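You operate a simulated robot arm through the tools that you are given. There is no shell and no other tool. Be economical: measure what you need, move in short steps, check, and stop when the job is done.

Carry out the task below with a simulated robot arm. There is one attempt and no reset: what you move stays moved.

TASK
Leak-test the red valve, then put it in the small green tray if it passes, else the red bin.
Fine: clamp it for the test; leave the dial as it is.
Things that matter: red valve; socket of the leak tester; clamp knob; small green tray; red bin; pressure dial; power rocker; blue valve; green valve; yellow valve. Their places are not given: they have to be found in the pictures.

It is judged by the outcome, as a careful person would: the job done as asked, and still so three seconds after it is handed in. It fails if anything else is knocked over, pushed out of place, dropped, spilled or broken.

THE ROBOT
A 7-joint arm with a two-finger parallel gripper, fixed in place. Base frame: the origin is at the foot of the arm, x ahead of it, y to its left, z up; the work surface is at about z = 0. Lengths are in cm, angles in degrees, forces in N, time in s.
With the tool pointing down near the work surface it reaches from about 24 to 62 cm from the base axis. Its first joint turns from -66.0 to 66.0 degrees. Payload 2.6 kg.
Tool frame: the origin (TCP) lies between the finger pads and is the grasp point; the fingertips stand 3 cm ahead of it; z points along the fingers, y is the line along which they close. The gripper opens to 9.4 cm. The fingers are 2.8 cm wide and 1 cm thick; the gripper's body (5 by 9.6 cm) begins 5.5 cm behind the TCP.
Orientation is told as [roll, pitch, yaw] about the base's x, y, z axes, in that order, counted from this pose: with the fingers straight down and closing along the base's y, the tool's x points along the base's -x, its y along +y and its z along -z.

THE INTERFACE
- The arm moves only by the tool drive_tool. Its argument "increments" is a list of rows, each a list of 7 numbers: the turn, a rotation vector about the base's x, y, z in degrees, then the shift along the base's x, y, z in mm, then the gripper command, from -1 (shut) to 1 (fully open), values between in proportion. In form: [[rx, ry, rz, x, y, z, grip], ...]. A call has 1 to 8 rows; each row is the pose to reach, as a shift and turn from the pose commanded when the call began. A row lasts 0.2 s, in which the tool goes at most 5 cm and 8.6 degrees; a call with a longer step from one row to the next is refused whole, and so is a gripper value outside its range. A pose out of reach is approached as far as the arm can. The call stops where the force on the tool passes 90 N (or 10 N more than at its start, if that is more) or the arm is blocked; 0.2 s more then pass. The fingers move at their own pace (about 7.2 cm/s each) and stop on an object; they squeeze with about 29 N. The grip force told is the motor's: it shows also when the fingers shut on nothing. Time passes only in rows, and 0.2 s behind the last, so rows that repeat a pose let the fingers close. It gives the time, the measured TCP pose, the force on the tool (base axes), the opening and the grip force at its end, in the units of the frame above (readings bear some noise).
- Cameras (640 x 400 px; columns grow to the right, rows downward): "scene" is fixed at [5.39, 44.54, 56.98]; the picture's right is [-0.60, -0.80, 0.00], its down [-0.41, 0.31, -0.86] and it looks along [0.69, -0.52, -0.51] (base axes); focal length 315 px, centre (320, 200). "wrist" rides on the gripper at [-3.7, 0, -5.8] in the tool frame; the picture's right is [0.00, -1.00, 0.00], its down [0.97, 0.00, -0.24] and it looks along [0.24, 0.00, 0.97] (tool axes); focal length 218 px, centre (320, 200).
- camera(camera): a new picture of that camera. No time passes.
- measure_at(camera, pixels): for up to 12 pixels [column, row] of the newest picture of that camera ("zoom" is the newest enlarged one), the place [x, y, z] in the base frame of the surface seen there, good to about 0.2 cm. No time passes.
- close_up(camera, box): a new picture of the part [left, top, right, bottom] of that camera's present view, enlarged. No time passes.
- close_job(): hands the job in; it is judged then, once.

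Work in short steps. Measure before you move; look again where a grasp or a placing could have gone wrong, and mend it. You have 80 turns and 46 pictures in all, the two below and enlarged ones among them. Open the gripper and draw the arm clear of the work before you hand the job in, unless the task says otherwise; then end with one line.

The tools are called by a JSON object that holds its "name" and its "arguments". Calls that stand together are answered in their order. drive_tool: Moves the arm, as the interface text tells. Its arguments: {"type":"object","properties":{"increments":{"type":"array","items":{"type":"array","items":{"type":"number"}}}},"required":["increments"]} The other tools are called the same way: camera (camera) takes a picture; measure_at (camera, pixels) gives the place of the surface under pixels of a picture; close_up (camera, box) takes an enlarged picture of a part of a camera's view; close_job () hands the job in.

At the start:

```text
clock: 0.0
eef_pos: [25.72, 14.61, 43.72]
ee_rot: [0.0, 0.0, 0.0]
wrist_force: [-0.2, -0.3, -0.1]
grip_width: 9.39
grasp_force: 0.1
```

scene: 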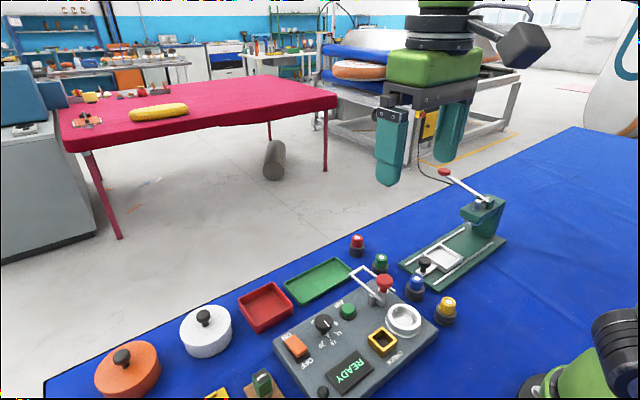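
wrist: 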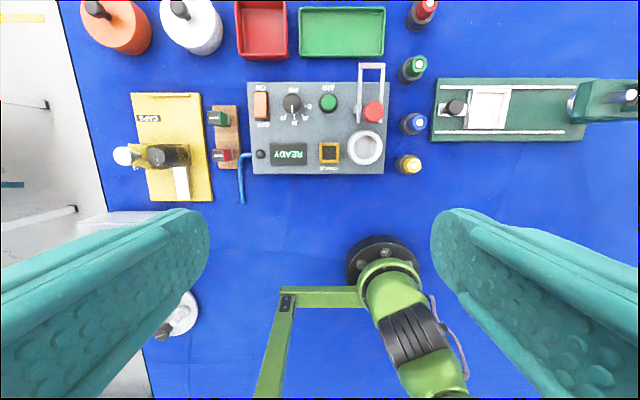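

The wrist view shows the tester (around 320,128), the valves at column ~410, the green tray (342,32) and the red bin (262,30). I'll enlarge these and measure them.

{"name": "close_up", "arguments": {"camera": "wrist", "box": [230, 0, 450, 190]}}

{"name": "close_up", "arguments": {"camera": "scene", "box": [230, 220, 480, 400]}}

{"name": "measure_at", "arguments": {"camera": "wrist", "pixels": [[427, 5], [420, 18], [365, 147], [373, 112], [371, 68], [342, 32], [262, 30], [418, 63], [413, 123], [408, 164], [329, 152], [300, 130]]}}

{"name": "measure_at", "arguments": {"camera": "scene", "pixels": [[357, 238], [357, 250], [384, 282], [404, 316], [381, 260], [318, 280], [265, 306], [355, 270], [382, 342], [416, 283], [447, 303], [365, 268]]}}

```text
2.11 times, centred on (340, 95) of wrist
```

zoom: 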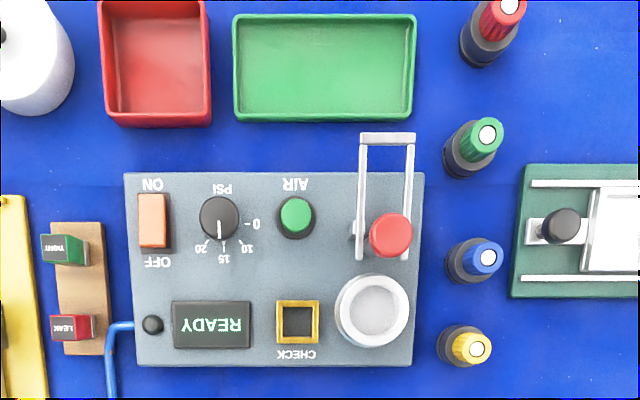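

```text
2.22 times, centred on (355, 310) of scene
```

zoom: 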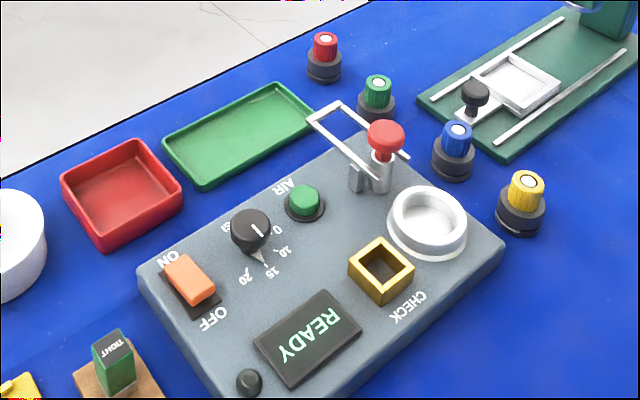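

```text
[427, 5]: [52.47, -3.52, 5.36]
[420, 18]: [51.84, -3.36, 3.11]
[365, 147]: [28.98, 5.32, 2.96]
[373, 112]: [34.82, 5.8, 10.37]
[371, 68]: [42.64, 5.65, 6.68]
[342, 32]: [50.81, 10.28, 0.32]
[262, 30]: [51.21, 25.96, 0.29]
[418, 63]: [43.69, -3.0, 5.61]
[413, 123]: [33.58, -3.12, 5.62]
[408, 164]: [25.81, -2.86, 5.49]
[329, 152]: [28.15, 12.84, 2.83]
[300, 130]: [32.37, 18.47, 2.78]
```

```text
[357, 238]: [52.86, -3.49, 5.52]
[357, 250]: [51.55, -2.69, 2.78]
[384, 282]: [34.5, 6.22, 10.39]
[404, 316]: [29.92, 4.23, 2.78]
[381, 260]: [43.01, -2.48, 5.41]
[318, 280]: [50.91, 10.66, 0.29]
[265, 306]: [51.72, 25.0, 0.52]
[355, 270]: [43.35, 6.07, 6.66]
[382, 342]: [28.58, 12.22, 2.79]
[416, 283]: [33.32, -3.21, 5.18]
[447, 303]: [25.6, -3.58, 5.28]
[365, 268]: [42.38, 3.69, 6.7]
```

READY is shown on the display. Next I'll look at the clamp, the dial and the red valve in more detail.

{"name": "close_up", "arguments": {"camera": "scene", "box": [335, 225, 455, 345]}}

{"name": "close_up", "arguments": {"camera": "scene", "box": [240, 300, 360, 400]}}

```text
3.33 times, centred on (395, 285) of scene
```

zoom: 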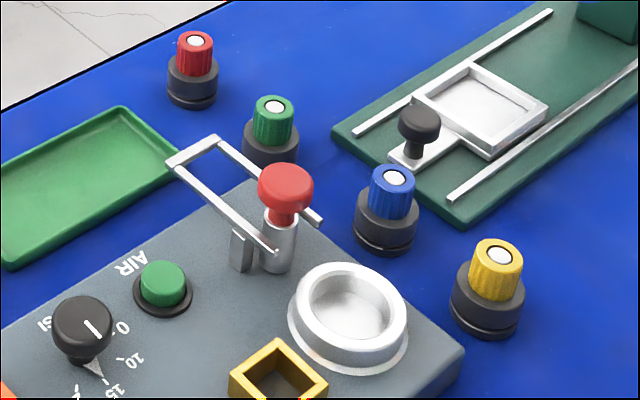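

```text
4.00 times, centred on (300, 350) of scene
```

zoom: 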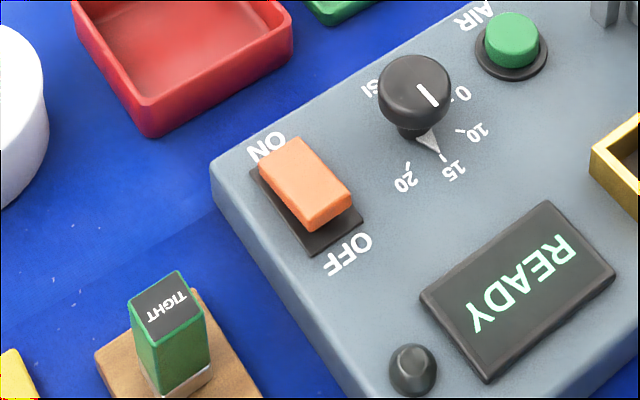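

I need the geometry of the clamp, so I'll measure the bar, the post and the socket rim.

{"name": "close_up", "arguments": {"camera": "wrist", "box": [340, 55, 400, 175]}}

{"name": "close_up", "arguments": {"camera": "scene", "box": [360, 255, 440, 345]}}

```text
3.33 times, centred on (370, 115) of wrist
```

zoom: 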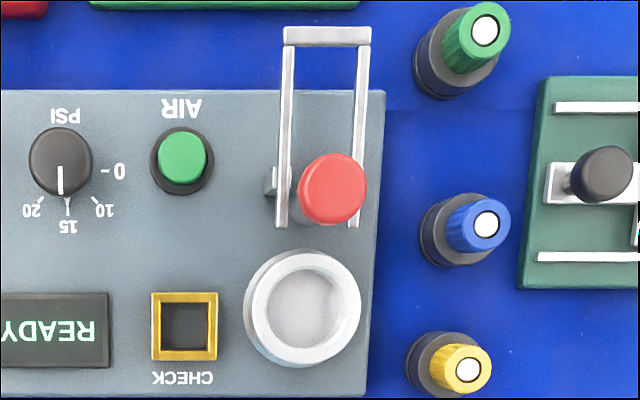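

```text
4.44 times, centred on (400, 300) of scene
```

zoom: 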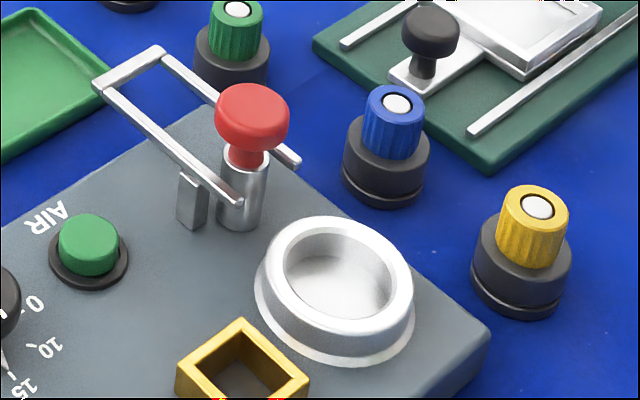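

{"name": "measure_at", "arguments": {"camera": "zoom", "pixels": [[234, 201], [293, 162], [240, 222], [240, 175], [252, 98], [155, 53], [102, 86], [192, 195], [335, 221], [408, 275], [335, 285], [290, 328]]}}

{"name": "measure_at", "arguments": {"camera": "wrist", "pixels": [[365, 130], [351, 149], [365, 164], [380, 147], [358, 125], [380, 122], [361, 65], [383, 65], [329, 103], [292, 100], [421, 22], [262, 100]]}}

```text
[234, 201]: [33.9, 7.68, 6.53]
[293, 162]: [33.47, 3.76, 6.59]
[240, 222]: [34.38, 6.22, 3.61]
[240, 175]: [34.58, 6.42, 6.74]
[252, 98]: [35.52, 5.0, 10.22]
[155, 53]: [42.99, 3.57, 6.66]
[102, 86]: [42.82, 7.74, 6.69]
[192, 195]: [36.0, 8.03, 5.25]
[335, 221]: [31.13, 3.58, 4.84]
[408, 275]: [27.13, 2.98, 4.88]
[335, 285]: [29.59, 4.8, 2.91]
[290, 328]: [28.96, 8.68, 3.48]
```

```text
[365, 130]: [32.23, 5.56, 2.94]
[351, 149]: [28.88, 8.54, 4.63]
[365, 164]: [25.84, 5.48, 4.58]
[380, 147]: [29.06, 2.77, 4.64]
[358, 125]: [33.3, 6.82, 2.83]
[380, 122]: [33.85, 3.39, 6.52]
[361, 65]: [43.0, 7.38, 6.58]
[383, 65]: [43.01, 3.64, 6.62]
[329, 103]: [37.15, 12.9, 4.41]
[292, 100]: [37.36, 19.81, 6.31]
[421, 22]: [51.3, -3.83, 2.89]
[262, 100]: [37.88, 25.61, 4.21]
```

The clamp is a fork at z≈6.6 behind the socket, which is centred near (29.0, 5.6), with the red knob on a post. The red valve stands at about (52.6, -3.5), with its cap top at z 5.5. I'll move above it.

{"name": "drive_tool", "arguments": {"increments": [[0, 0, 0, 34, -23, -29, 0.1], [0, 0, 0, 68, -46, -58, 0.1], [0, 0, 0, 102, -69, -87, 0.1], [0, 0, 0, 136, -92, -116, 0.1], [0, 0, 0, 170, -115, -145, 0.1], [0, 0, 0, 204, -138, -174, 0.1], [0, 0, 0, 238, -161, -203, 0.1], [0, 0, 0, 259, -181, -232, 0.1]]}}

{"name": "camera", "arguments": {"camera": "wrist"}}

```text
refused: row 1 steps farther than a row can; nothing moved
```

```text
37 pictures are left
```

wrist: 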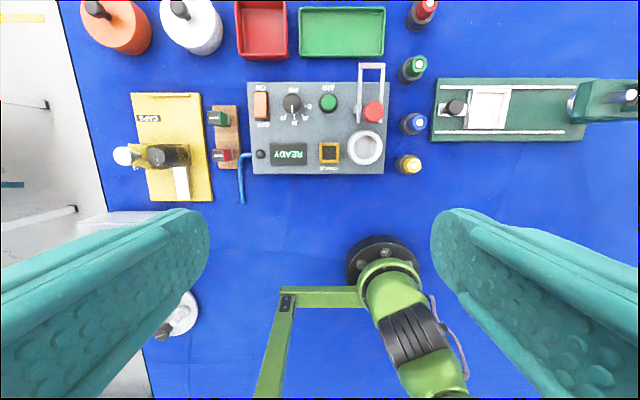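

The first step was just over 5 cm, so I'll use smaller steps.

{"name": "drive_tool", "arguments": {"increments": [[0, 0, 0, 32, -22, -26, 0.1], [0, 0, 0, 64, -44, -52, 0.1], [0, 0, 0, 96, -66, -78, 0.1], [0, 0, 0, 128, -88, -104, 0.1], [0, 0, 0, 160, -110, -130, 0.1], [0, 0, 0, 192, -132, -156, 0.1], [0, 0, 0, 224, -154, -182, 0.1], [0, 0, 0, 256, -176, -208, 0.1]]}}

{"name": "camera", "arguments": {"camera": "wrist"}}

```text
clock: 1.8
eef_pos: [51.52, -2.97, 22.67]
ee_rot: [0.0, -0.1, 0.0]
wrist_force: [-0.5, -0.1, 0.1]
grip_width: 5.17
grasp_force: 0.0
```

```text
36 pictures are left
```

wrist: 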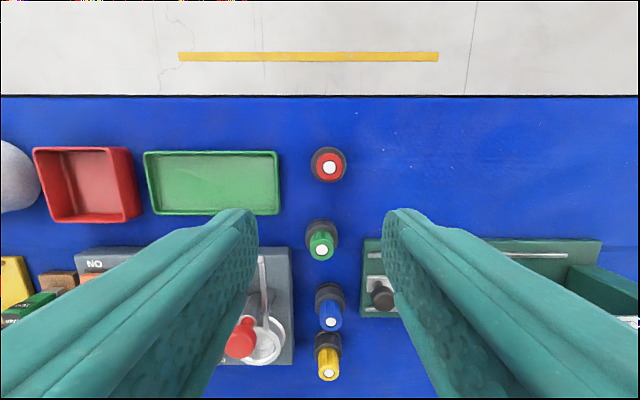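

{"name": "close_up", "arguments": {"camera": "wrist", "box": [300, 135, 360, 195]}}

{"name": "measure_at", "arguments": {"camera": "wrist", "pixels": [[330, 167], [322, 165], [338, 165], [329, 158], [329, 174], [329, 181], [312, 164], [346, 164], [328, 149]]}}

```text
6.67 times, centred on (330, 165) of wrist
```

zoom: 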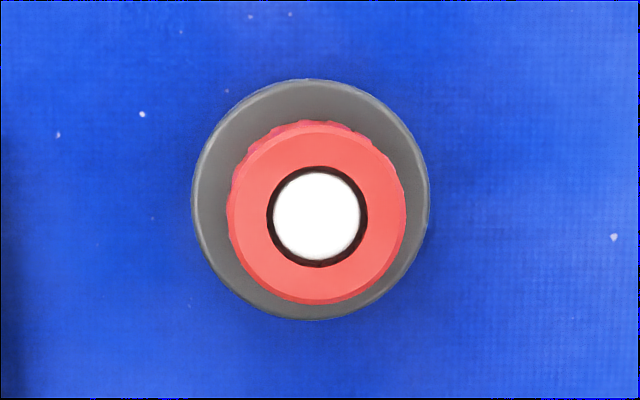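

```text
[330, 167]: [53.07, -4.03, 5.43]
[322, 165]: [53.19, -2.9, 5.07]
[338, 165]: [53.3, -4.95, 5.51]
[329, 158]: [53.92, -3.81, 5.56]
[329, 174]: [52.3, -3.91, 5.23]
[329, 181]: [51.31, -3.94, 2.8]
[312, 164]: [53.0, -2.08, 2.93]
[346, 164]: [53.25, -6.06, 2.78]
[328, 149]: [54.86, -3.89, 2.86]
```

The red valve's axis is at (53.07, -3.97), with its body top at z 2.85 and its cap 2.3 cm wide. I'll align over it and descend part way.

{"name": "drive_tool", "arguments": {"increments": [[0, 0, 0, 16, -10, -30, 0.0], [0, 0, 0, 16, -10, -65, 0.0], [0, 0, 0, 16, -10, -105, 0.0], [0, 0, 0, 16, -10, -105, 0.0]]}}

{"name": "close_up", "arguments": {"camera": "wrist", "box": [220, 50, 420, 250]}}

```text
clock: 2.8
eef_pos: [52.87, -3.95, 12.18]
ee_rot: [-0.1, 0.0, -0.1]
wrist_force: [0.4, 0.5, 0.2]
grip_width: 4.69
grasp_force: 0.1
```

```text
2.00 times, centred on (320, 150) of wrist
```

zoom: 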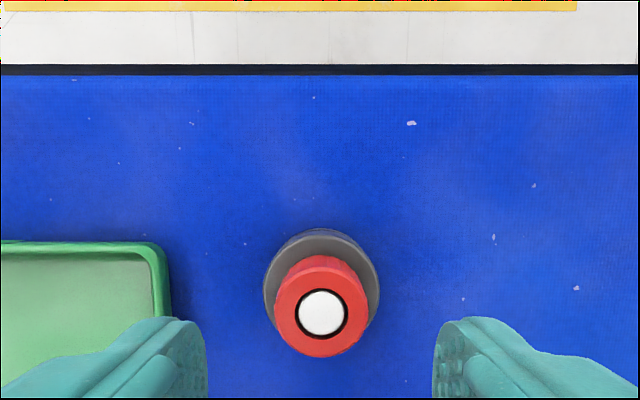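

{"name": "measure_at", "arguments": {"camera": "zoom", "pixels": [[322, 314], [280, 310], [366, 310], [322, 262], [322, 352]]}}

```text
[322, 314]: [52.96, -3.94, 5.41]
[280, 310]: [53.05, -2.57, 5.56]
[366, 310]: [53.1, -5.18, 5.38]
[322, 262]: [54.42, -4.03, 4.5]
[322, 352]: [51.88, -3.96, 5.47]
```

The tool is aligned to about 1 mm. I'll descend to TCP z≈6.2, which puts the tips just above the body, and close on the cap.

{"name": "drive_tool", "arguments": {"increments": [[0, 0, 0, 1, 0, -30, 0.0], [0, 0, 0, 1, 0, -60, 0.0], [0, 0, 0, 1, 0, -60, -0.5], [0, 0, 0, 1, 0, -60, -1], [0, 0, 0, 1, 0, -60, -1], [0, 0, 0, 1, 0, -60, -1]]}}

```text
clock: 4.2
eef_pos: [53.02, -3.88, 6.36]
ee_rot: [0.1, 0.1, 0.0]
wrist_force: [-0.3, 0.2, -0.6]
grip_width: 2.69
grasp_force: 28.8
```

Gripped at 2.69 cm. I'll lift straight up and check.

{"name": "drive_tool", "arguments": {"increments": [[0, 0, 0, 0, 0, 30, -1], [0, 0, 0, 0, 0, 70, -1], [0, 0, 0, 0, 0, 110, -1], [0, 0, 0, 0, 0, 140, -1]]}}

{"name": "camera", "arguments": {"camera": "wrist"}}

```text
clock: 5.2
eef_pos: [52.93, -4.06, 20.35]
ee_rot: [0.0, 0.0, 0.1]
wrist_force: [0.1, -0.2, -1.0]
grip_width: 2.66
grasp_force: 28.7
```

```text
33 pictures are left
```

wrist: 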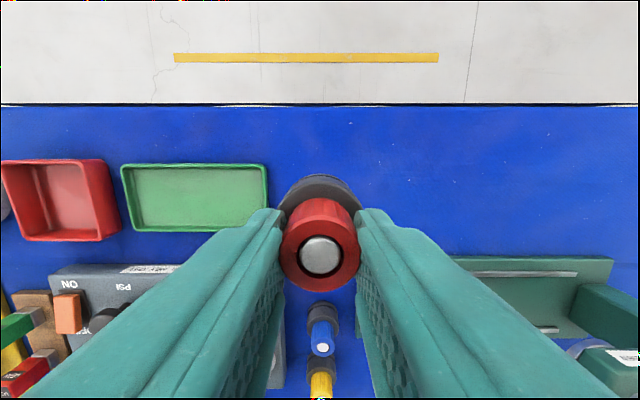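

The valve is held upright. I'll travel high to just behind the socket, at about (25, 5.5), so the socket shows unobstructed above the valve in the wrist view.

{"name": "drive_tool", "arguments": {"increments": [[0, 0, 0, -40, 13, 10, -1], [0, 0, 0, -80, 27, 10, -1], [0, 0, 0, -120, 40, 10, -1], [0, 0, 0, -160, 54, 10, -1], [0, 0, 0, -200, 67, 10, -1], [0, 0, 0, -240, 81, 10, -1], [0, 0, 0, -275, 95, 10, -1], [0, 0, 0, -275, 95, 10, -1]]}}

{"name": "camera", "arguments": {"camera": "wrist"}}

```text
clock: 7.0
eef_pos: [25.46, 5.67, 21.15]
ee_rot: [-0.1, 0.0, 0.0]
wrist_force: [1.4, 0.5, 0.0]
grip_width: 2.7
grasp_force: 29.4
```

```text
32 pictures are left
```

wrist: 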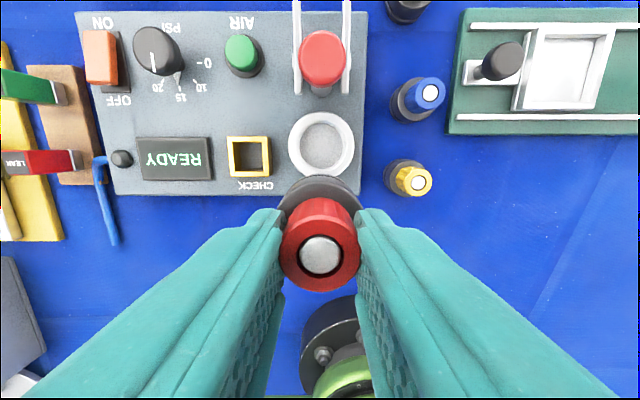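

{"name": "close_up", "arguments": {"camera": "wrist", "box": [270, 100, 370, 180]}}

{"name": "measure_at", "arguments": {"camera": "wrist", "pixels": [[292, 143], [350, 143], [321, 115], [321, 172], [301, 122], [341, 122], [301, 163], [341, 163], [321, 143]]}}

```text
5.00 times, centred on (320, 140) of wrist
```

zoom: 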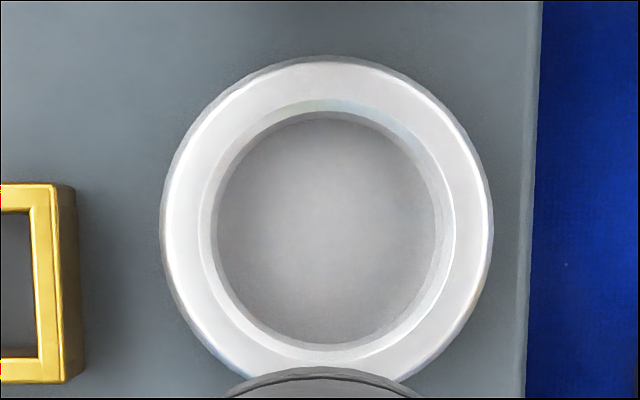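

```text
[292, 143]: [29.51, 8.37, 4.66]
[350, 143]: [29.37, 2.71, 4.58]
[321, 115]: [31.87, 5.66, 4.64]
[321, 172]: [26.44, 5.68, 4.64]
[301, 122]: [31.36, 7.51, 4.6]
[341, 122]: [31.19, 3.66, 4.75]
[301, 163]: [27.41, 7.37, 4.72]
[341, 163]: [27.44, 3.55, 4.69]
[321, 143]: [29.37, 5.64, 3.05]
```

The socket centre is at (29.3, 5.53), with the floor at z≈3.0 and an inner width of 5.1 cm. I'll move over it and lower the valve to TCP z≈9.6.

{"name": "drive_tool", "arguments": {"increments": [[0, 0, 0, 38, 0, 0, -1], [0, 0, 0, 38, 0, -35, -1], [0, 0, 0, 38, 0, -70, -1], [0, 0, 0, 38, 0, -95, -1], [0, 0, 0, 38, 0, -110, -1], [0, 0, 0, 38, 0, -117, -1], [0, 0, 0, 38, 0, -117, -1]]}}

{"name": "close_up", "arguments": {"camera": "scene", "box": [330, 220, 470, 350]}}

```text
clock: 8.3
eef_pos: [29.46, 5.57, 10.75]
ee_rot: [0.3, -0.5, -0.5]
wrist_force: [-0.5, 1.7, 10.6]
grip_width: 2.62
grasp_force: 29.2
stopped in row 6: the force on the tool passed its limit (the readings are from after the stop); the commanded pose is now the measured one
```

```text
3.08 times, centred on (400, 285) of scene
```

zoom: 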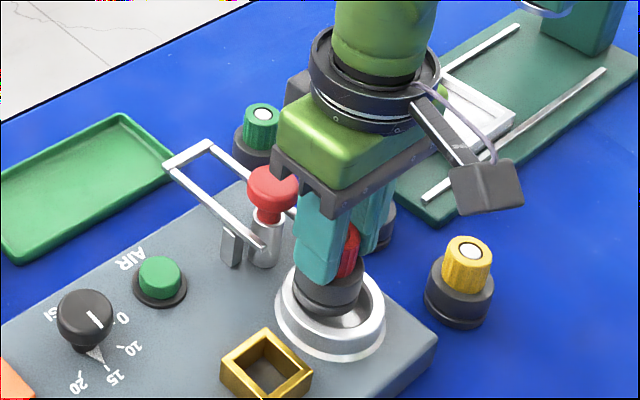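

Contact came at TCP z 10.75, about 1.2 cm early, probably on the rim. I'll look at the fit.

{"name": "close_up", "arguments": {"camera": "wrist", "box": [240, 100, 400, 300]}}

{"name": "close_up", "arguments": {"camera": "scene", "box": [370, 280, 440, 345]}}

```text
2.00 times, centred on (320, 200) of wrist
```

zoom: 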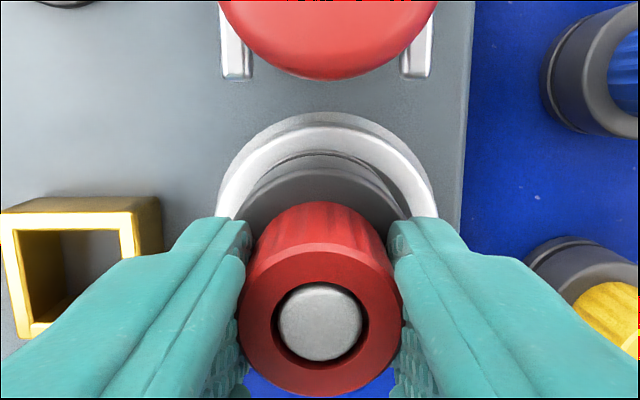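

```text
6.15 times, centred on (405, 312) of scene
```

zoom: 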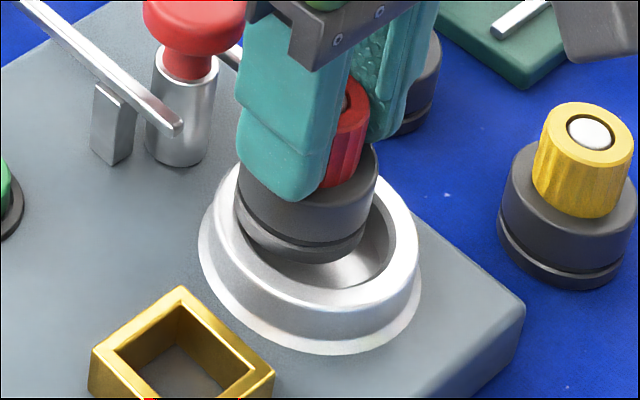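

The valve looks shifted to +x/+y against the rim. I'll measure the rim and body points.

{"name": "measure_at", "arguments": {"camera": "zoom", "pixels": [[408, 230], [395, 285], [330, 320], [260, 310], [218, 255], [222, 205], [396, 195], [240, 225], [300, 258], [360, 235], [372, 180]]}}

{"name": "measure_at", "arguments": {"camera": "wrist", "pixels": [[320, 161], [300, 168], [340, 168], [352, 187], [292, 195], [361, 205], [320, 180]]}}

```text
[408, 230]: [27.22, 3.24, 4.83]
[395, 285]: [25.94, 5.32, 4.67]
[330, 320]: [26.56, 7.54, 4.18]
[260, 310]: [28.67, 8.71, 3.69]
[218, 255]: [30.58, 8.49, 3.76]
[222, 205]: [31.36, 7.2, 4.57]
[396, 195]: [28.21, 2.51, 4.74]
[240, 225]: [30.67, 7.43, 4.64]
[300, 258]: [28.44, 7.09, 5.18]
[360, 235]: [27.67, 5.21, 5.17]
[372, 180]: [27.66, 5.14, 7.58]
```

```text
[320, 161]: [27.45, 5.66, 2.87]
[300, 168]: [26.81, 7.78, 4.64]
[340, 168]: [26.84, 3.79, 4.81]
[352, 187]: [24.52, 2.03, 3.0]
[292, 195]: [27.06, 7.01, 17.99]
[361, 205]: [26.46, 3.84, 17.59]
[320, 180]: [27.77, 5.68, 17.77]
```

The rim fits a centre of about (29.05, 5.45), while the body sits at about (29.55, 5.5). I'll raise a bit, shift -4.5 mm in x, and lower again.

{"name": "drive_tool", "arguments": {"increments": [[0, 0, 0, 0, 0, 8, -1], [-0.3, 0.5, 0.5, -4.5, -0.5, 8, -1], [-0.3, 0.5, 0.5, -4.5, -0.5, 0, -1], [-0.3, 0.5, 0.5, -4.5, -0.5, -6, -1], [-0.3, 0.5, 0.5, -4.5, -0.5, -10, -1], [-0.3, 0.5, 0.5, -4.5, -0.5, -13, -1]]}}

{"name": "close_up", "arguments": {"camera": "scene", "box": [370, 280, 440, 345]}}

```text
clock: 9.7
eef_pos: [28.89, 5.58, 9.55]
ee_rot: [-0.2, 0.3, 0.0]
wrist_force: [-0.1, 0.6, -1.2]
grip_width: 2.66
grasp_force: 29.1
```

```text
6.15 times, centred on (405, 312) of scene
```

zoom: 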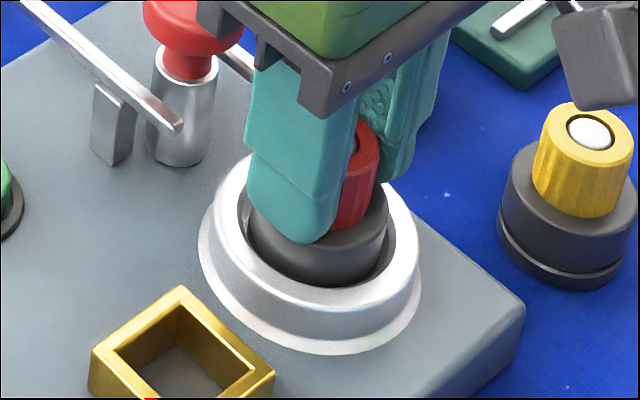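

The valve is in the socket and nearly seated. I'll lower until it touches the floor, then check.

{"name": "drive_tool", "arguments": {"increments": [[0, 0, 0, 0, 0, -2, -1], [0, 0, 0, 0, 0, -4, -1], [0, 0, 0, 0, 0, -5, -1]]}}

```text
clock: 10.5
eef_pos: [29.08, 5.51, 8.98]
ee_rot: [-0.1, 0.1, 0.0]
wrist_force: [-8.4, -6.0, 31.9]
grip_width: 2.63
grasp_force: 29.4
```

The valve is firmly seated with an upward force of 32 N. I'll relieve the push, open moderately and rise straight up.

{"name": "drive_tool", "arguments": {"increments": [[0, 0, 0, 0, 0, 2, -1], [0, 0, 0, 0, 0, 2, -0.3], [0, 0, 0, 0, 0, 2, -0.1], [0, 0, 0, 0, 0, 2, -0.1], [0, 0, 0, 0, 0, 20, -0.1], [0, 0, 0, 0, 0, 50, -0.1], [0, 0, 0, 0, 0, 90, -0.1]]}}

{"name": "camera", "arguments": {"camera": "wrist"}}

{"name": "close_up", "arguments": {"camera": "scene", "box": [340, 240, 450, 345]}}

```text
clock: 12.1
eef_pos: [28.79, 5.54, 18.04]
ee_rot: [-0.2, 0.3, 0.1]
wrist_force: [0.5, 0.6, 0.1]
grip_width: 4.24
grasp_force: 0.1
```

```text
26 pictures are left
```

wrist: 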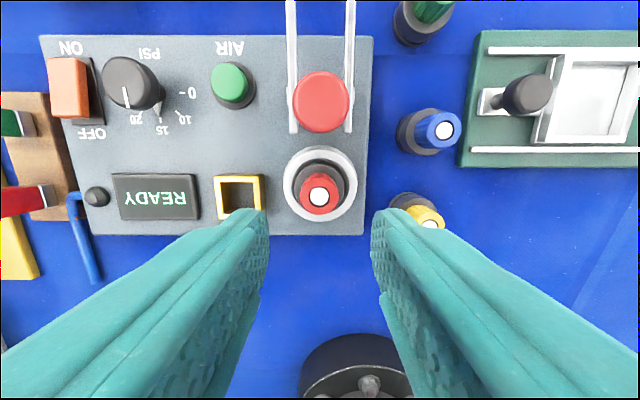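

```text
3.81 times, centred on (395, 292) of scene
```

zoom: 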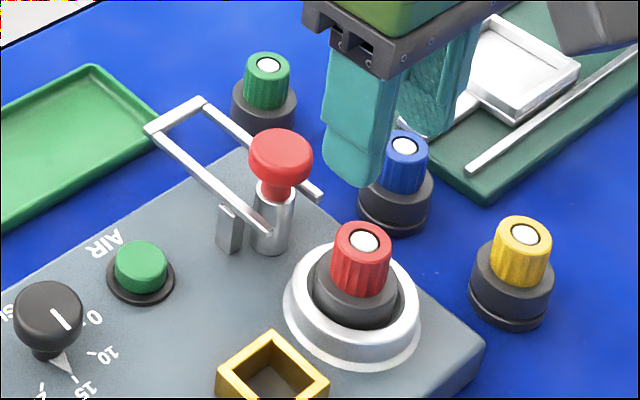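

The valve is seated upright. Now I'll measure the clamp knob.

{"name": "measure_at", "arguments": {"camera": "wrist", "pixels": [[321, 101], [298, 101], [345, 101], [321, 78], [321, 126], [320, 195], [234, 84], [165, 195]]}}

{"name": "close_up", "arguments": {"camera": "wrist", "box": [270, 0, 370, 140]}}

```text
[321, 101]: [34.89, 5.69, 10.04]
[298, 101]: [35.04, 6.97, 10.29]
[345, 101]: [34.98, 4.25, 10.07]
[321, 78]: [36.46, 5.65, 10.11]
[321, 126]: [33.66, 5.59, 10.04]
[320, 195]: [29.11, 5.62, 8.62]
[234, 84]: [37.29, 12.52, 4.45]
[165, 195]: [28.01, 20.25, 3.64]
```

```text
2.86 times, centred on (320, 70) of wrist
```

zoom: 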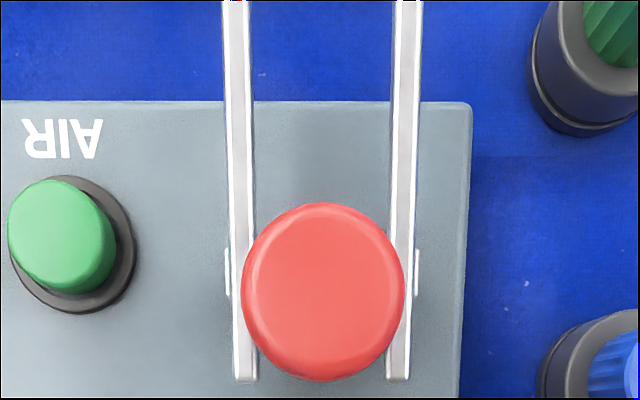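

The knob is centred at (35.0, 5.62) with its top at z≈10.2. I'll close the fingers, go above it and press gently.

{"name": "drive_tool", "arguments": {"increments": [[0, 0, 0, 30, 1, 0, -1], [0, 0, 0, 62, 1, 0, -1], [0, 0, 0, 62, 1, 0, -1], [0, 0, 0, 62, 1, -25, -1], [0, 0, 0, 62, 1, -40, -1], [0, 0, 0, 62, 1, -46, -1], [0, 0, 0, 62, 1, -51, -1]]}}

{"name": "close_up", "arguments": {"camera": "scene", "box": [330, 230, 450, 345]}}

```text
clock: 13.7
eef_pos: [35.12, 5.63, 13.36]
ee_rot: [-0.1, 0.0, -0.4]
wrist_force: [-30.2, -6.2, 75.8]
grip_width: 0.02
grasp_force: 29.1
```

```text
3.48 times, centred on (390, 288) of scene
```

zoom: 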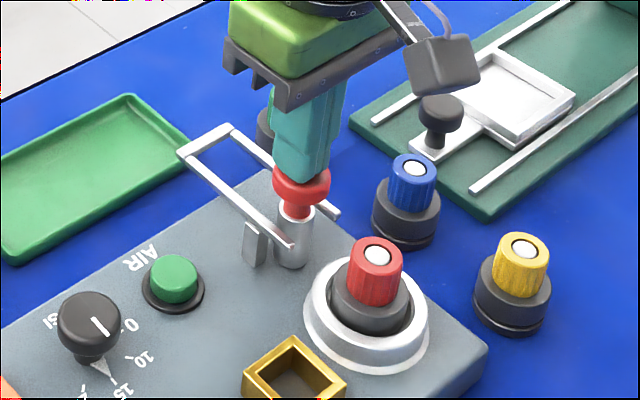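

Pressing gives 76 N with no travel, so it isn't a push knob. I'll back off, grip the knob and try a small turn.

{"name": "drive_tool", "arguments": {"increments": [[0, 0, 0, 0, 0, 20, -1], [0, 0, 0, 0, 0, 30, 0], [0, 0, 0, 0, 0, 30, 0], [0, 0, 0, 0, 0, 30, 0], [0, 0, 0, 0, 0, 5, 0], [0, 0, 0, 0, 0, -12, 0], [0, 0, 0, 0, 0, -12, -1], [0, 0, 0, 0, 0, -12, -1]]}}

{"name": "close_up", "arguments": {"camera": "scene", "box": [330, 230, 450, 345]}}

```text
clock: 15.5
eef_pos: [35.07, 5.48, 11.55]
ee_rot: [-0.3, 0.2, -0.1]
wrist_force: [-2.3, -13.3, 5.3]
grip_width: 3.34
grasp_force: 44.6
```

```text
3.48 times, centred on (390, 288) of scene
```

zoom: 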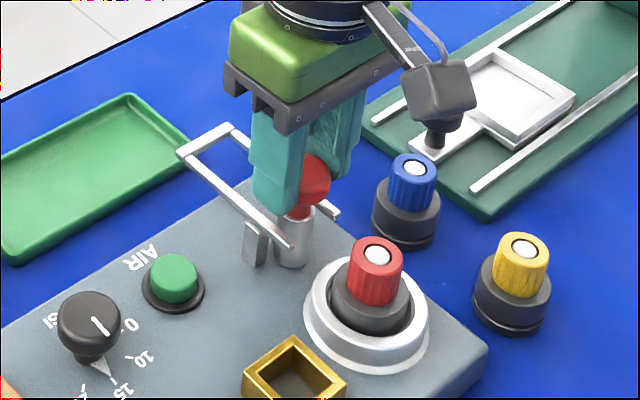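

{"name": "drive_tool", "arguments": {"increments": [[0, 0, 0, 0, 1.0, 0, -1], [0, 0, -6, 0, 1.0, 0, -1], [0, 0, -12, 0, 1.0, 0, -1], [0, 0, -18, 0, 1.0, 0, -1]]}}

{"name": "close_up", "arguments": {"camera": "scene", "box": [330, 230, 450, 345]}}

```text
clock: 16.5
eef_pos: [35.04, 5.48, 11.69]
ee_rot: [-0.4, 0.2, -18.3]
wrist_force: [-14.5, -30.3, 27.0]
grip_width: 3.35
grasp_force: 44.9
```

```text
3.48 times, centred on (390, 288) of scene
```

zoom: 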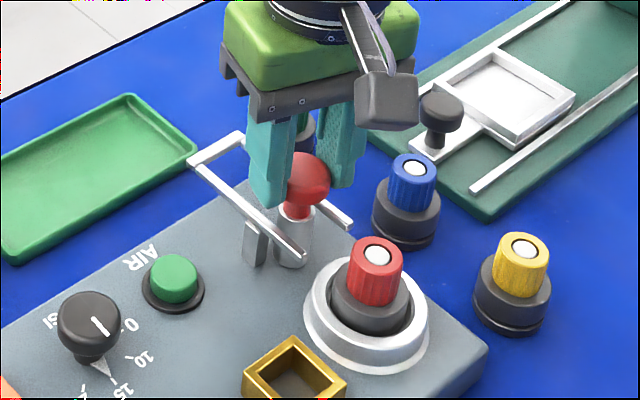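

The turn slid the fork toward the valve. I'll continue clockwise, easing the y/z offsets that are loading the tool.

{"name": "drive_tool", "arguments": {"increments": [[0, 0, -4, 0, -1, 1, -1], [0, 0, -12, 0, -1.5, 1.5, -1], [0, 0, -20, 0, -1.5, 1.5, -1], [0, 0, -28, 0, -1.5, 1.5, -1], [0, 0, -36, 0, -1.5, 1.5, -1]]}}

{"name": "close_up", "arguments": {"camera": "scene", "box": [330, 230, 450, 345]}}

```text
clock: 17.7
eef_pos: [35.05, 5.46, 11.67]
ee_rot: [-0.4, 0.2, -53.9]
wrist_force: [3.3, -23.1, -26.2]
grip_width: 3.36
grasp_force: 44.9
```

```text
3.48 times, centred on (390, 288) of scene
```

zoom: 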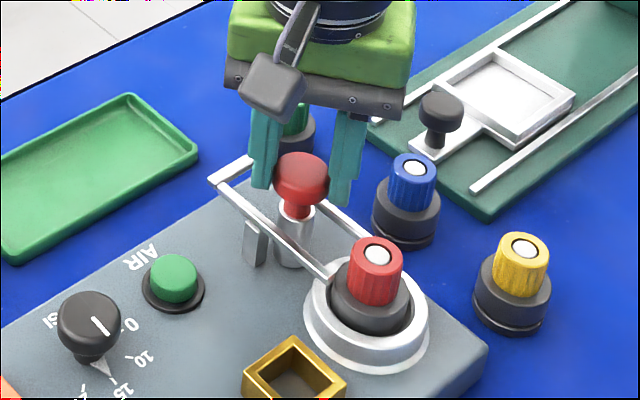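

The fork is sliding over the valve body, so I'll continue turning.

{"name": "drive_tool", "arguments": {"increments": [[0, 0, -8, 0, -0.5, -0.7, -1], [0, 0, -16, 0, -0.5, -0.7, -1], [0, 0, -24, 0, -0.5, -0.7, -1], [0, 0, -32, 0, -0.5, -0.7, -1], [0, 0, -36, 0, -0.5, -0.7, -1]]}}

{"name": "close_up", "arguments": {"camera": "scene", "box": [330, 230, 450, 345]}}

```text
clock: 18.9
eef_pos: [35.08, 5.31, 11.69]
ee_rot: [-0.3, 0.1, -90.0]
wrist_force: [-1.9, -23.1, -20.8]
grip_width: 3.34
grasp_force: 44.6
```

```text
3.48 times, centred on (390, 288) of scene
```

zoom: 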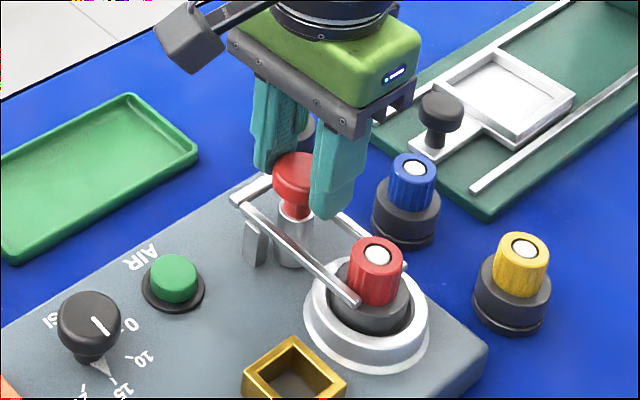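

The fork ends now reach the cap. I'll turn a little further to see whether there's an end stop.

{"name": "drive_tool", "arguments": {"increments": [[0, 0, -5, 0, 0, -0.5, -1], [0, 0, -10, 0, 0, -0.5, -1], [0, 0, -15, 0, 0, -0.5, -1]]}}

{"name": "close_up", "arguments": {"camera": "scene", "box": [330, 230, 450, 345]}}

```text
clock: 19.7
eef_pos: [35.09, 5.98, 11.78]
ee_rot: [-0.1, 0.5, -104.9]
wrist_force: [-1.3, 1.0, -8.1]
grip_width: 3.34
grasp_force: 44.8
```

```text
3.48 times, centred on (390, 288) of scene
```

zoom: 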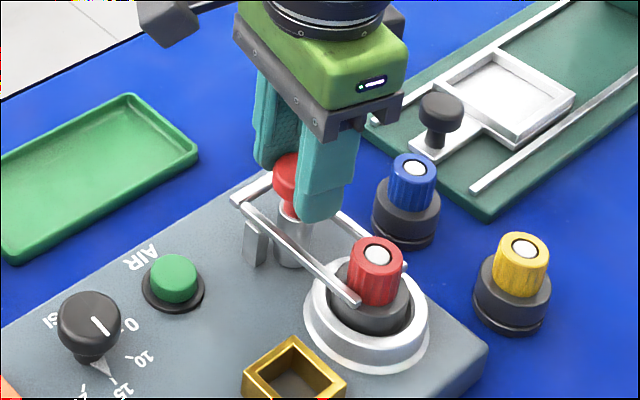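

The fork stayed put, so the clamp's end stop is at 90°. I'll release, rise, turn back and look at the display.

{"name": "drive_tool", "arguments": {"increments": [[0, 0, 0, 0, 0, 0, -0.1], [0, 0, 0, 0, 0, 0, -0.1], [0, 0, 0, 0, 0, 25, -0.1], [0, 0, 0, 0, 0, 60, -0.1], [0, 0, 8, 0, 10, 80, -0.5], [0, 0, 16, 0, 20, 80, -1], [0, 0, 24, 0, 40, 80, -1], [0, 0, 32, 0, 60, 80, -1]]}}

{"name": "camera", "arguments": {"camera": "scene"}}

```text
clock: 21.5
eef_pos: [35.02, 11.69, 19.55]
ee_rot: [-0.2, 0.3, -72.8]
wrist_force: [-0.4, 0.3, 0.1]
grip_width: 0.01
grasp_force: 28.9
```

```text
17 pictures are left
```

scene: 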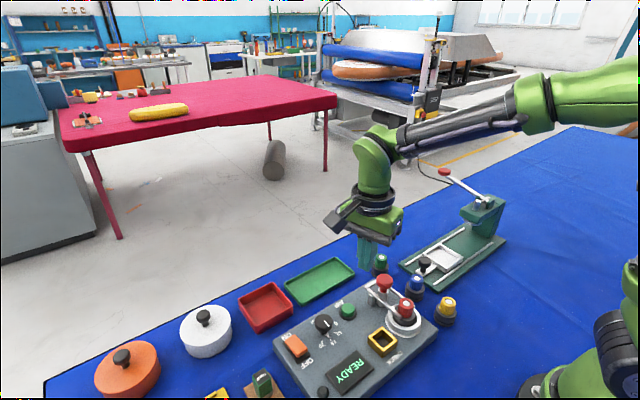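

The display still reads READY and the clamp is closed. I'll press AIR at (37.2, 12.75, top z 4.4) with the closed fingertips.

{"name": "drive_tool", "arguments": {"increments": [[0, 0, 0, 22, 10.6, 0, -1], [0, 0, 0, 22, 10.6, -40, -1], [0, 0, 0, 22, 10.6, -80, -1], [0, 0, 0, 22, 10.6, -110, -1], [0, 0, 0, 22, 10.6, -120, -1], [0, 0, 0, 22, 10.6, -124, -1], [0, 0, 0, 22, 10.6, -127, -1]]}}

{"name": "close_up", "arguments": {"camera": "scene", "box": [270, 260, 450, 400]}}

```text
clock: 23.1
eef_pos: [37.41, 12.68, 6.99]
ee_rot: [-0.2, 0.4, -73.0]
wrist_force: [0.5, -1.6, 1.0]
grip_width: 0.02
grasp_force: 28.6
```

```text
2.86 times, centred on (360, 330) of scene
```

zoom: 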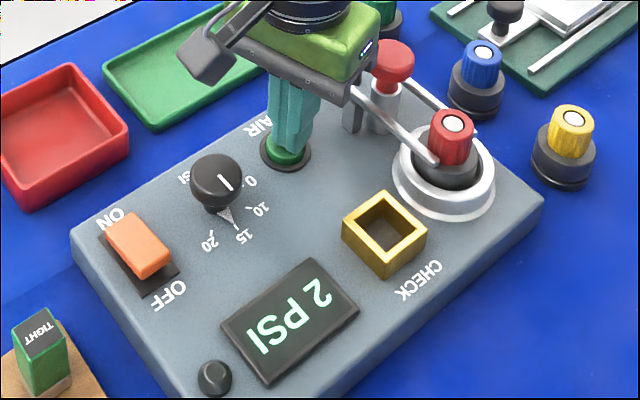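

The display reads 2 PSI, so it's either filling or has already started. I'll hold the button and watch.

{"name": "drive_tool", "arguments": {"increments": [[0, 0, 0, 0, 0, -1, -1], [0, 0, 0, 0, 0, -1, -1], [0, 0, 0, 0, 0, -1, -1], [0, 0, 0, 0, 0, -1, -1], [0, 0, 0, 0, 0, -1, -1]]}}

{"name": "close_up", "arguments": {"camera": "scene", "box": [270, 260, 450, 400]}}

```text
clock: 24.3
eef_pos: [37.27, 12.68, 6.87]
ee_rot: [-0.2, 0.3, -73.1]
wrist_force: [1.4, -1.4, 1.7]
grip_width: 0.0
grasp_force: 28.8
```

```text
2.86 times, centred on (360, 330) of scene
```

zoom: 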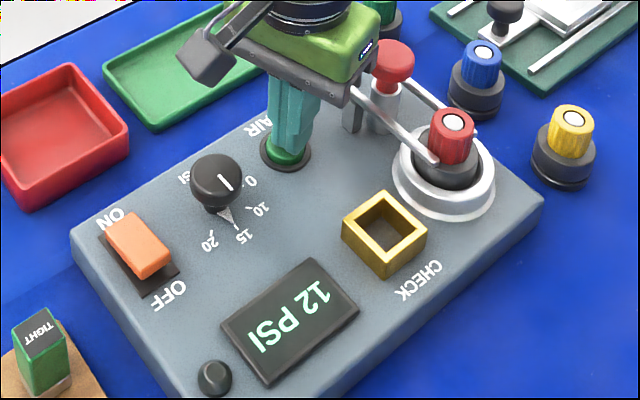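

The pressure is at 12 PSI and rising, so I'll keep holding.

{"name": "drive_tool", "arguments": {"increments": [[0, 0, 0, 0, 0, 0, -1], [0, 0, 0, 0, 0, 0, -1], [0, 0, 0, 0, 0, 0, -1]]}}

{"name": "close_up", "arguments": {"camera": "scene", "box": [320, 340, 380, 395]}}

```text
clock: 25.1
eef_pos: [37.24, 12.68, 6.89]
ee_rot: [-0.2, 0.3, -73.0]
wrist_force: [-0.2, -0.2, 1.9]
grip_width: 0.0
grasp_force: 29.0
```

```text
7.27 times, centred on (350, 368) of scene
```

zoom: 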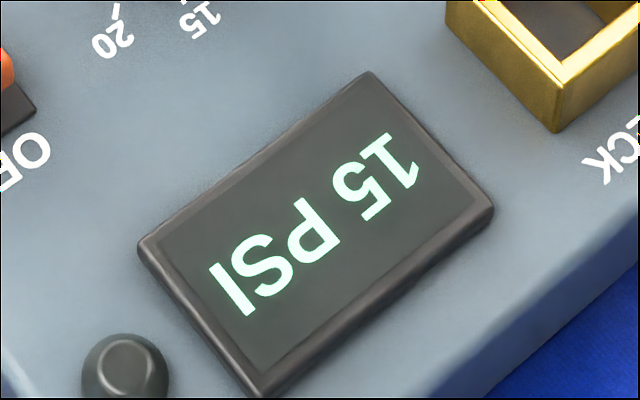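

It's at 15 PSI. I'll hold a while longer to see whether a verdict appears.

{"name": "drive_tool", "arguments": {"increments": [[0, 0, 0, 0, 0, 0, -1], [0, 0, 0, 0, 0, 0, -1], [0, 0, 0, 0, 0, 0, -1], [0, 0, 0, 0, 0, 0, -1], [0, 0, 0, 0, 0, 0, -1], [0, 0, 0, 0, 0, 0, -1], [0, 0, 0, 0, 0, 0, -1]]}}

{"name": "close_up", "arguments": {"camera": "scene", "box": [320, 340, 380, 395]}}

```text
clock: 26.7
eef_pos: [37.35, 12.6, 6.83]
ee_rot: [-0.2, 0.4, -73.0]
wrist_force: [-1.1, -0.1, 2.4]
grip_width: 0.01
grasp_force: 29.3
```

```text
7.27 times, centred on (350, 368) of scene
```

zoom: 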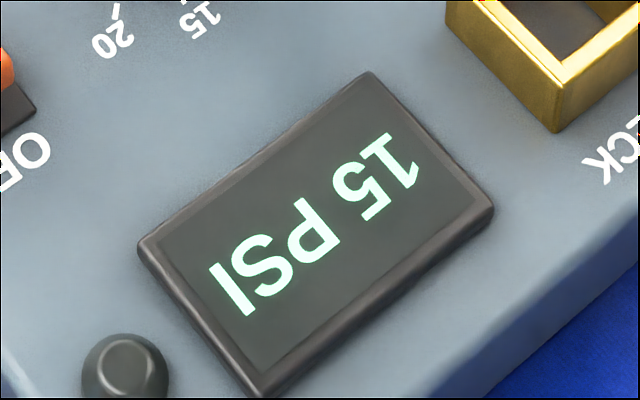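

Steady at 15 PSI while the button is held. I'll release it and read the hold or decay.

{"name": "drive_tool", "arguments": {"increments": [[0, 0, 0, 0, 0, 20, -1], [0, 0, 0, 0, 0, 60, -1], [0, 0, 0, 0, 0, 100, -1]]}}

{"name": "close_up", "arguments": {"camera": "scene", "box": [320, 340, 380, 395]}}

```text
clock: 27.5
eef_pos: [37.28, 12.68, 16.91]
ee_rot: [-0.2, 0.3, -72.9]
wrist_force: [0.4, -0.8, -0.9]
grip_width: 0.02
grasp_force: 28.8
```

```text
7.27 times, centred on (350, 368) of scene
```

zoom: 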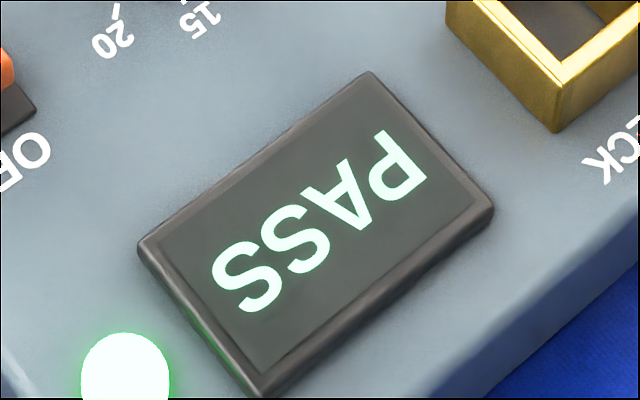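

It reads PASS with the green lamp lit. Now I'll go back to the clamp knob to unclamp it.

{"name": "drive_tool", "arguments": {"increments": [[0, 0, 0, -10, -35, 0, 0], [0, 0, 0, -22.5, -71, 0, 0], [0, 0, 0, -22.5, -71, 0, 0], [0, 0, 0, -22.5, -71, -30, 0], [0, 0, 0, -22.5, -71, -53, 0], [0, 0, 0, -22.5, -71, -53, -1], [0, 0, 0, -22.5, -71, -53, -1], [0, 0, 0, -22.5, -71, -53, -1]]}}

```text
clock: 29.3
eef_pos: [34.99, 5.43, 11.46]
ee_rot: [-0.1, 0.1, -73.0]
wrist_force: [2.6, -2.4, 0.3]
grip_width: 3.32
grasp_force: 44.4
```

Gripped with little load. I'll turn counter-clockwise about 90° in two calls.

{"name": "drive_tool", "arguments": {"increments": [[0, 0, 8, 0, 0, 0, -1], [0, 0, 16, 0, 0, 0, -1], [0, 0, 24, 0, 0, 0, -1], [0, 0, 32, 0, 0, 0, -1], [0, 0, 40, 0, 0, 0, -1], [0, 0, 48, 0, 0, 0, -1]]}}

{"name": "drive_tool", "arguments": {"increments": [[0, 0, 8, 0, 0, 0, -1], [0, 0, 16, 0, 0, 0, -1], [0, 0, 24, 0, 0, 0, -1], [0, 0, 32, 0, 0, 0, -1], [0, 0, 40, 0, 0, 0, -1], [0, 0, 45, 0, 0, 0, -1]]}}

{"name": "close_up", "arguments": {"camera": "scene", "box": [330, 230, 450, 345]}}

```text
clock: 30.7
eef_pos: [35.08, 5.57, 11.63]
ee_rot: [-0.2, 0.2, -24.8]
wrist_force: [8.4, -4.8, -3.3]
grip_width: 3.34
grasp_force: 44.9
```

```text
clock: 32.1
eef_pos: [34.84, 5.52, 11.59]
ee_rot: [-0.1, 0.3, 20.2]
wrist_force: [7.6, -5.8, -3.6]
grip_width: 3.34
grasp_force: 45.2
```

```text
3.48 times, centred on (390, 288) of scene
```

zoom: 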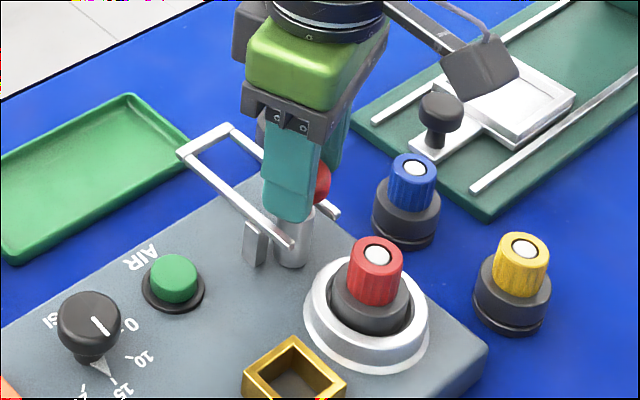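

The fork is fully back. I'll release, rise, square the yaw and move above the red valve.

{"name": "drive_tool", "arguments": {"increments": [[0, 0, 0, 0, 0, 0, 0], [0, 0, 0, 0, 0, 0, 0], [0, 0, 0, 0, 0, 30, 0], [0, 0, -7, 0, 0, 65, 0], [0, 0, -14, -30, 0, 65, 0], [0, 0, -20, -58, 0, 65, 0], [0, 0, -20, -58, 0, 65, 0]]}}

{"name": "camera", "arguments": {"camera": "wrist"}}

```text
clock: 33.7
eef_pos: [29.33, 5.53, 18.12]
ee_rot: [-0.2, 0.3, 0.0]
wrist_force: [0.8, -0.4, 0.9]
grip_width: 4.7
grasp_force: 0.0
```

```text
10 pictures are left
```

wrist: 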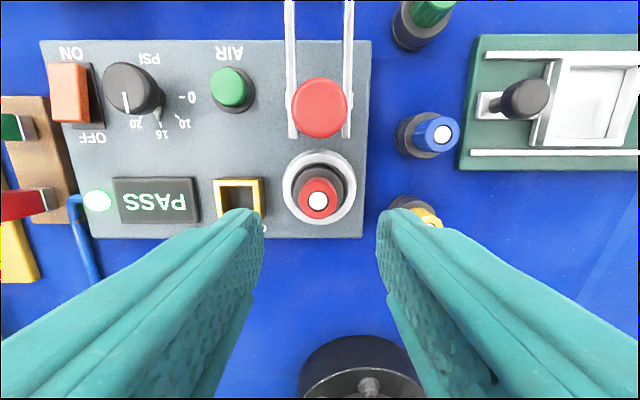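

{"name": "measure_at", "arguments": {"camera": "wrist", "pixels": [[318, 201], [302, 199], [334, 199], [318, 182], [318, 218]]}}

```text
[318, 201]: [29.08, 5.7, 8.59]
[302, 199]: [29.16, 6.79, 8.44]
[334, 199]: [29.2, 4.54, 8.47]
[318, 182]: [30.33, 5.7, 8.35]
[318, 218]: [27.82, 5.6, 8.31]
```

The valve is at (29.1, 5.65). I'll descend to TCP z≈9.35, grip the cap and lift.

{"name": "drive_tool", "arguments": {"increments": [[0, 0, 0, -1, 1, -40, 0], [0, 0, 0, -1, 1, -75, 0], [0, 0, 0, -1, 1, -88, 0], [0, 0, 0, -1, 1, -88, -0.5], [0, 0, 0, -1, 1, -88, -1], [0, 0, 0, -1, 1, -88, -1], [0, 0, 0, -1, 1, -88, -1]]}}

{"name": "drive_tool", "arguments": {"increments": [[0, 0, 0, 0, 0, 15, -1], [0, 0, 0, 0, 0, 40, -1], [0, 0, 0, 0, 0, 80, -1], [0, 0, 0, 0, 0, 115, -1], [0, 0, 0, 0, 0, 115, -1]]}}

{"name": "camera", "arguments": {"camera": "wrist"}}

```text
clock: 35.3
eef_pos: [29.05, 5.61, 9.26]
ee_rot: [-0.2, 0.3, 0.0]
wrist_force: [0.7, 0.4, -0.5]
grip_width: 2.66
grasp_force: 28.8
```

```text
clock: 36.5
eef_pos: [29.09, 5.51, 20.67]
ee_rot: [-0.2, 0.3, 0.0]
wrist_force: [-0.3, 0.2, -1.3]
grip_width: 2.66
grasp_force: 29.2
```

```text
9 pictures are left
```

wrist: 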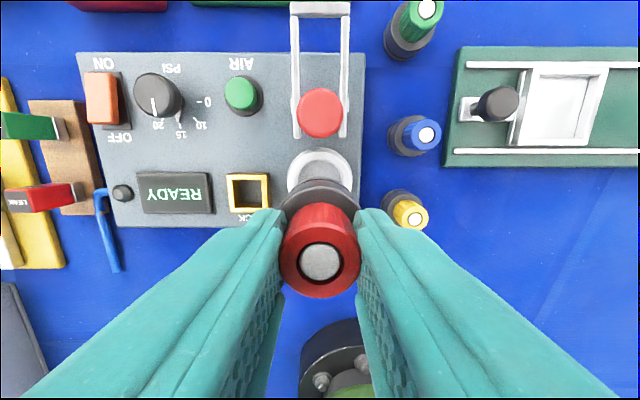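

The valve is held and the tester is back to READY. I'll carry it to the tray centre at about (51.0, 10.4).

{"name": "drive_tool", "arguments": {"increments": [[0, 0, 0, 38, 8, 0, -1], [0, 0, 0, 76, 16, 0, -1], [0, 0, 0, 114, 25, 0, -1], [0, 0, 0, 152, 33, 0, -1], [0, 0, 0, 190, 41, 0, -1], [0, 0, 0, 219, 49, 0, -1], [0, 0, 0, 219, 49, -40, -1], [0, 0, 0, 219, 49, -80, -1]]}}

{"name": "close_up", "arguments": {"camera": "scene", "box": [240, 190, 420, 330]}}

```text
clock: 38.3
eef_pos: [51.15, 10.52, 12.85]
ee_rot: [-0.2, 0.1, 0.2]
wrist_force: [-0.9, -0.5, -1.2]
grip_width: 2.67
grasp_force: 29.2
```

```text
2.86 times, centred on (330, 260) of scene
```

zoom: 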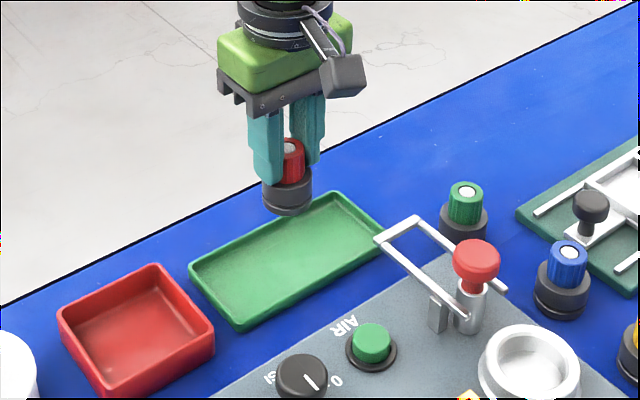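

It's over the tray. I'll lower gently to just above the floor contact.

{"name": "drive_tool", "arguments": {"increments": [[0, 0, 0, 0, 0, -30, -1], [0, 0, 0, 0, 0, -50, -1], [0, 0, 0, 0, 0, -58, -1], [0, 0, 0, 0, 0, -61, -1], [0, 0, 0, 0, 0, -63, -1]]}}

```text
clock: 39.5
eef_pos: [51.05, 10.5, 6.67]
ee_rot: [-0.1, 0.2, 0.1]
wrist_force: [-1.4, -0.3, 8.8]
grip_width: 2.65
grasp_force: 28.8
```

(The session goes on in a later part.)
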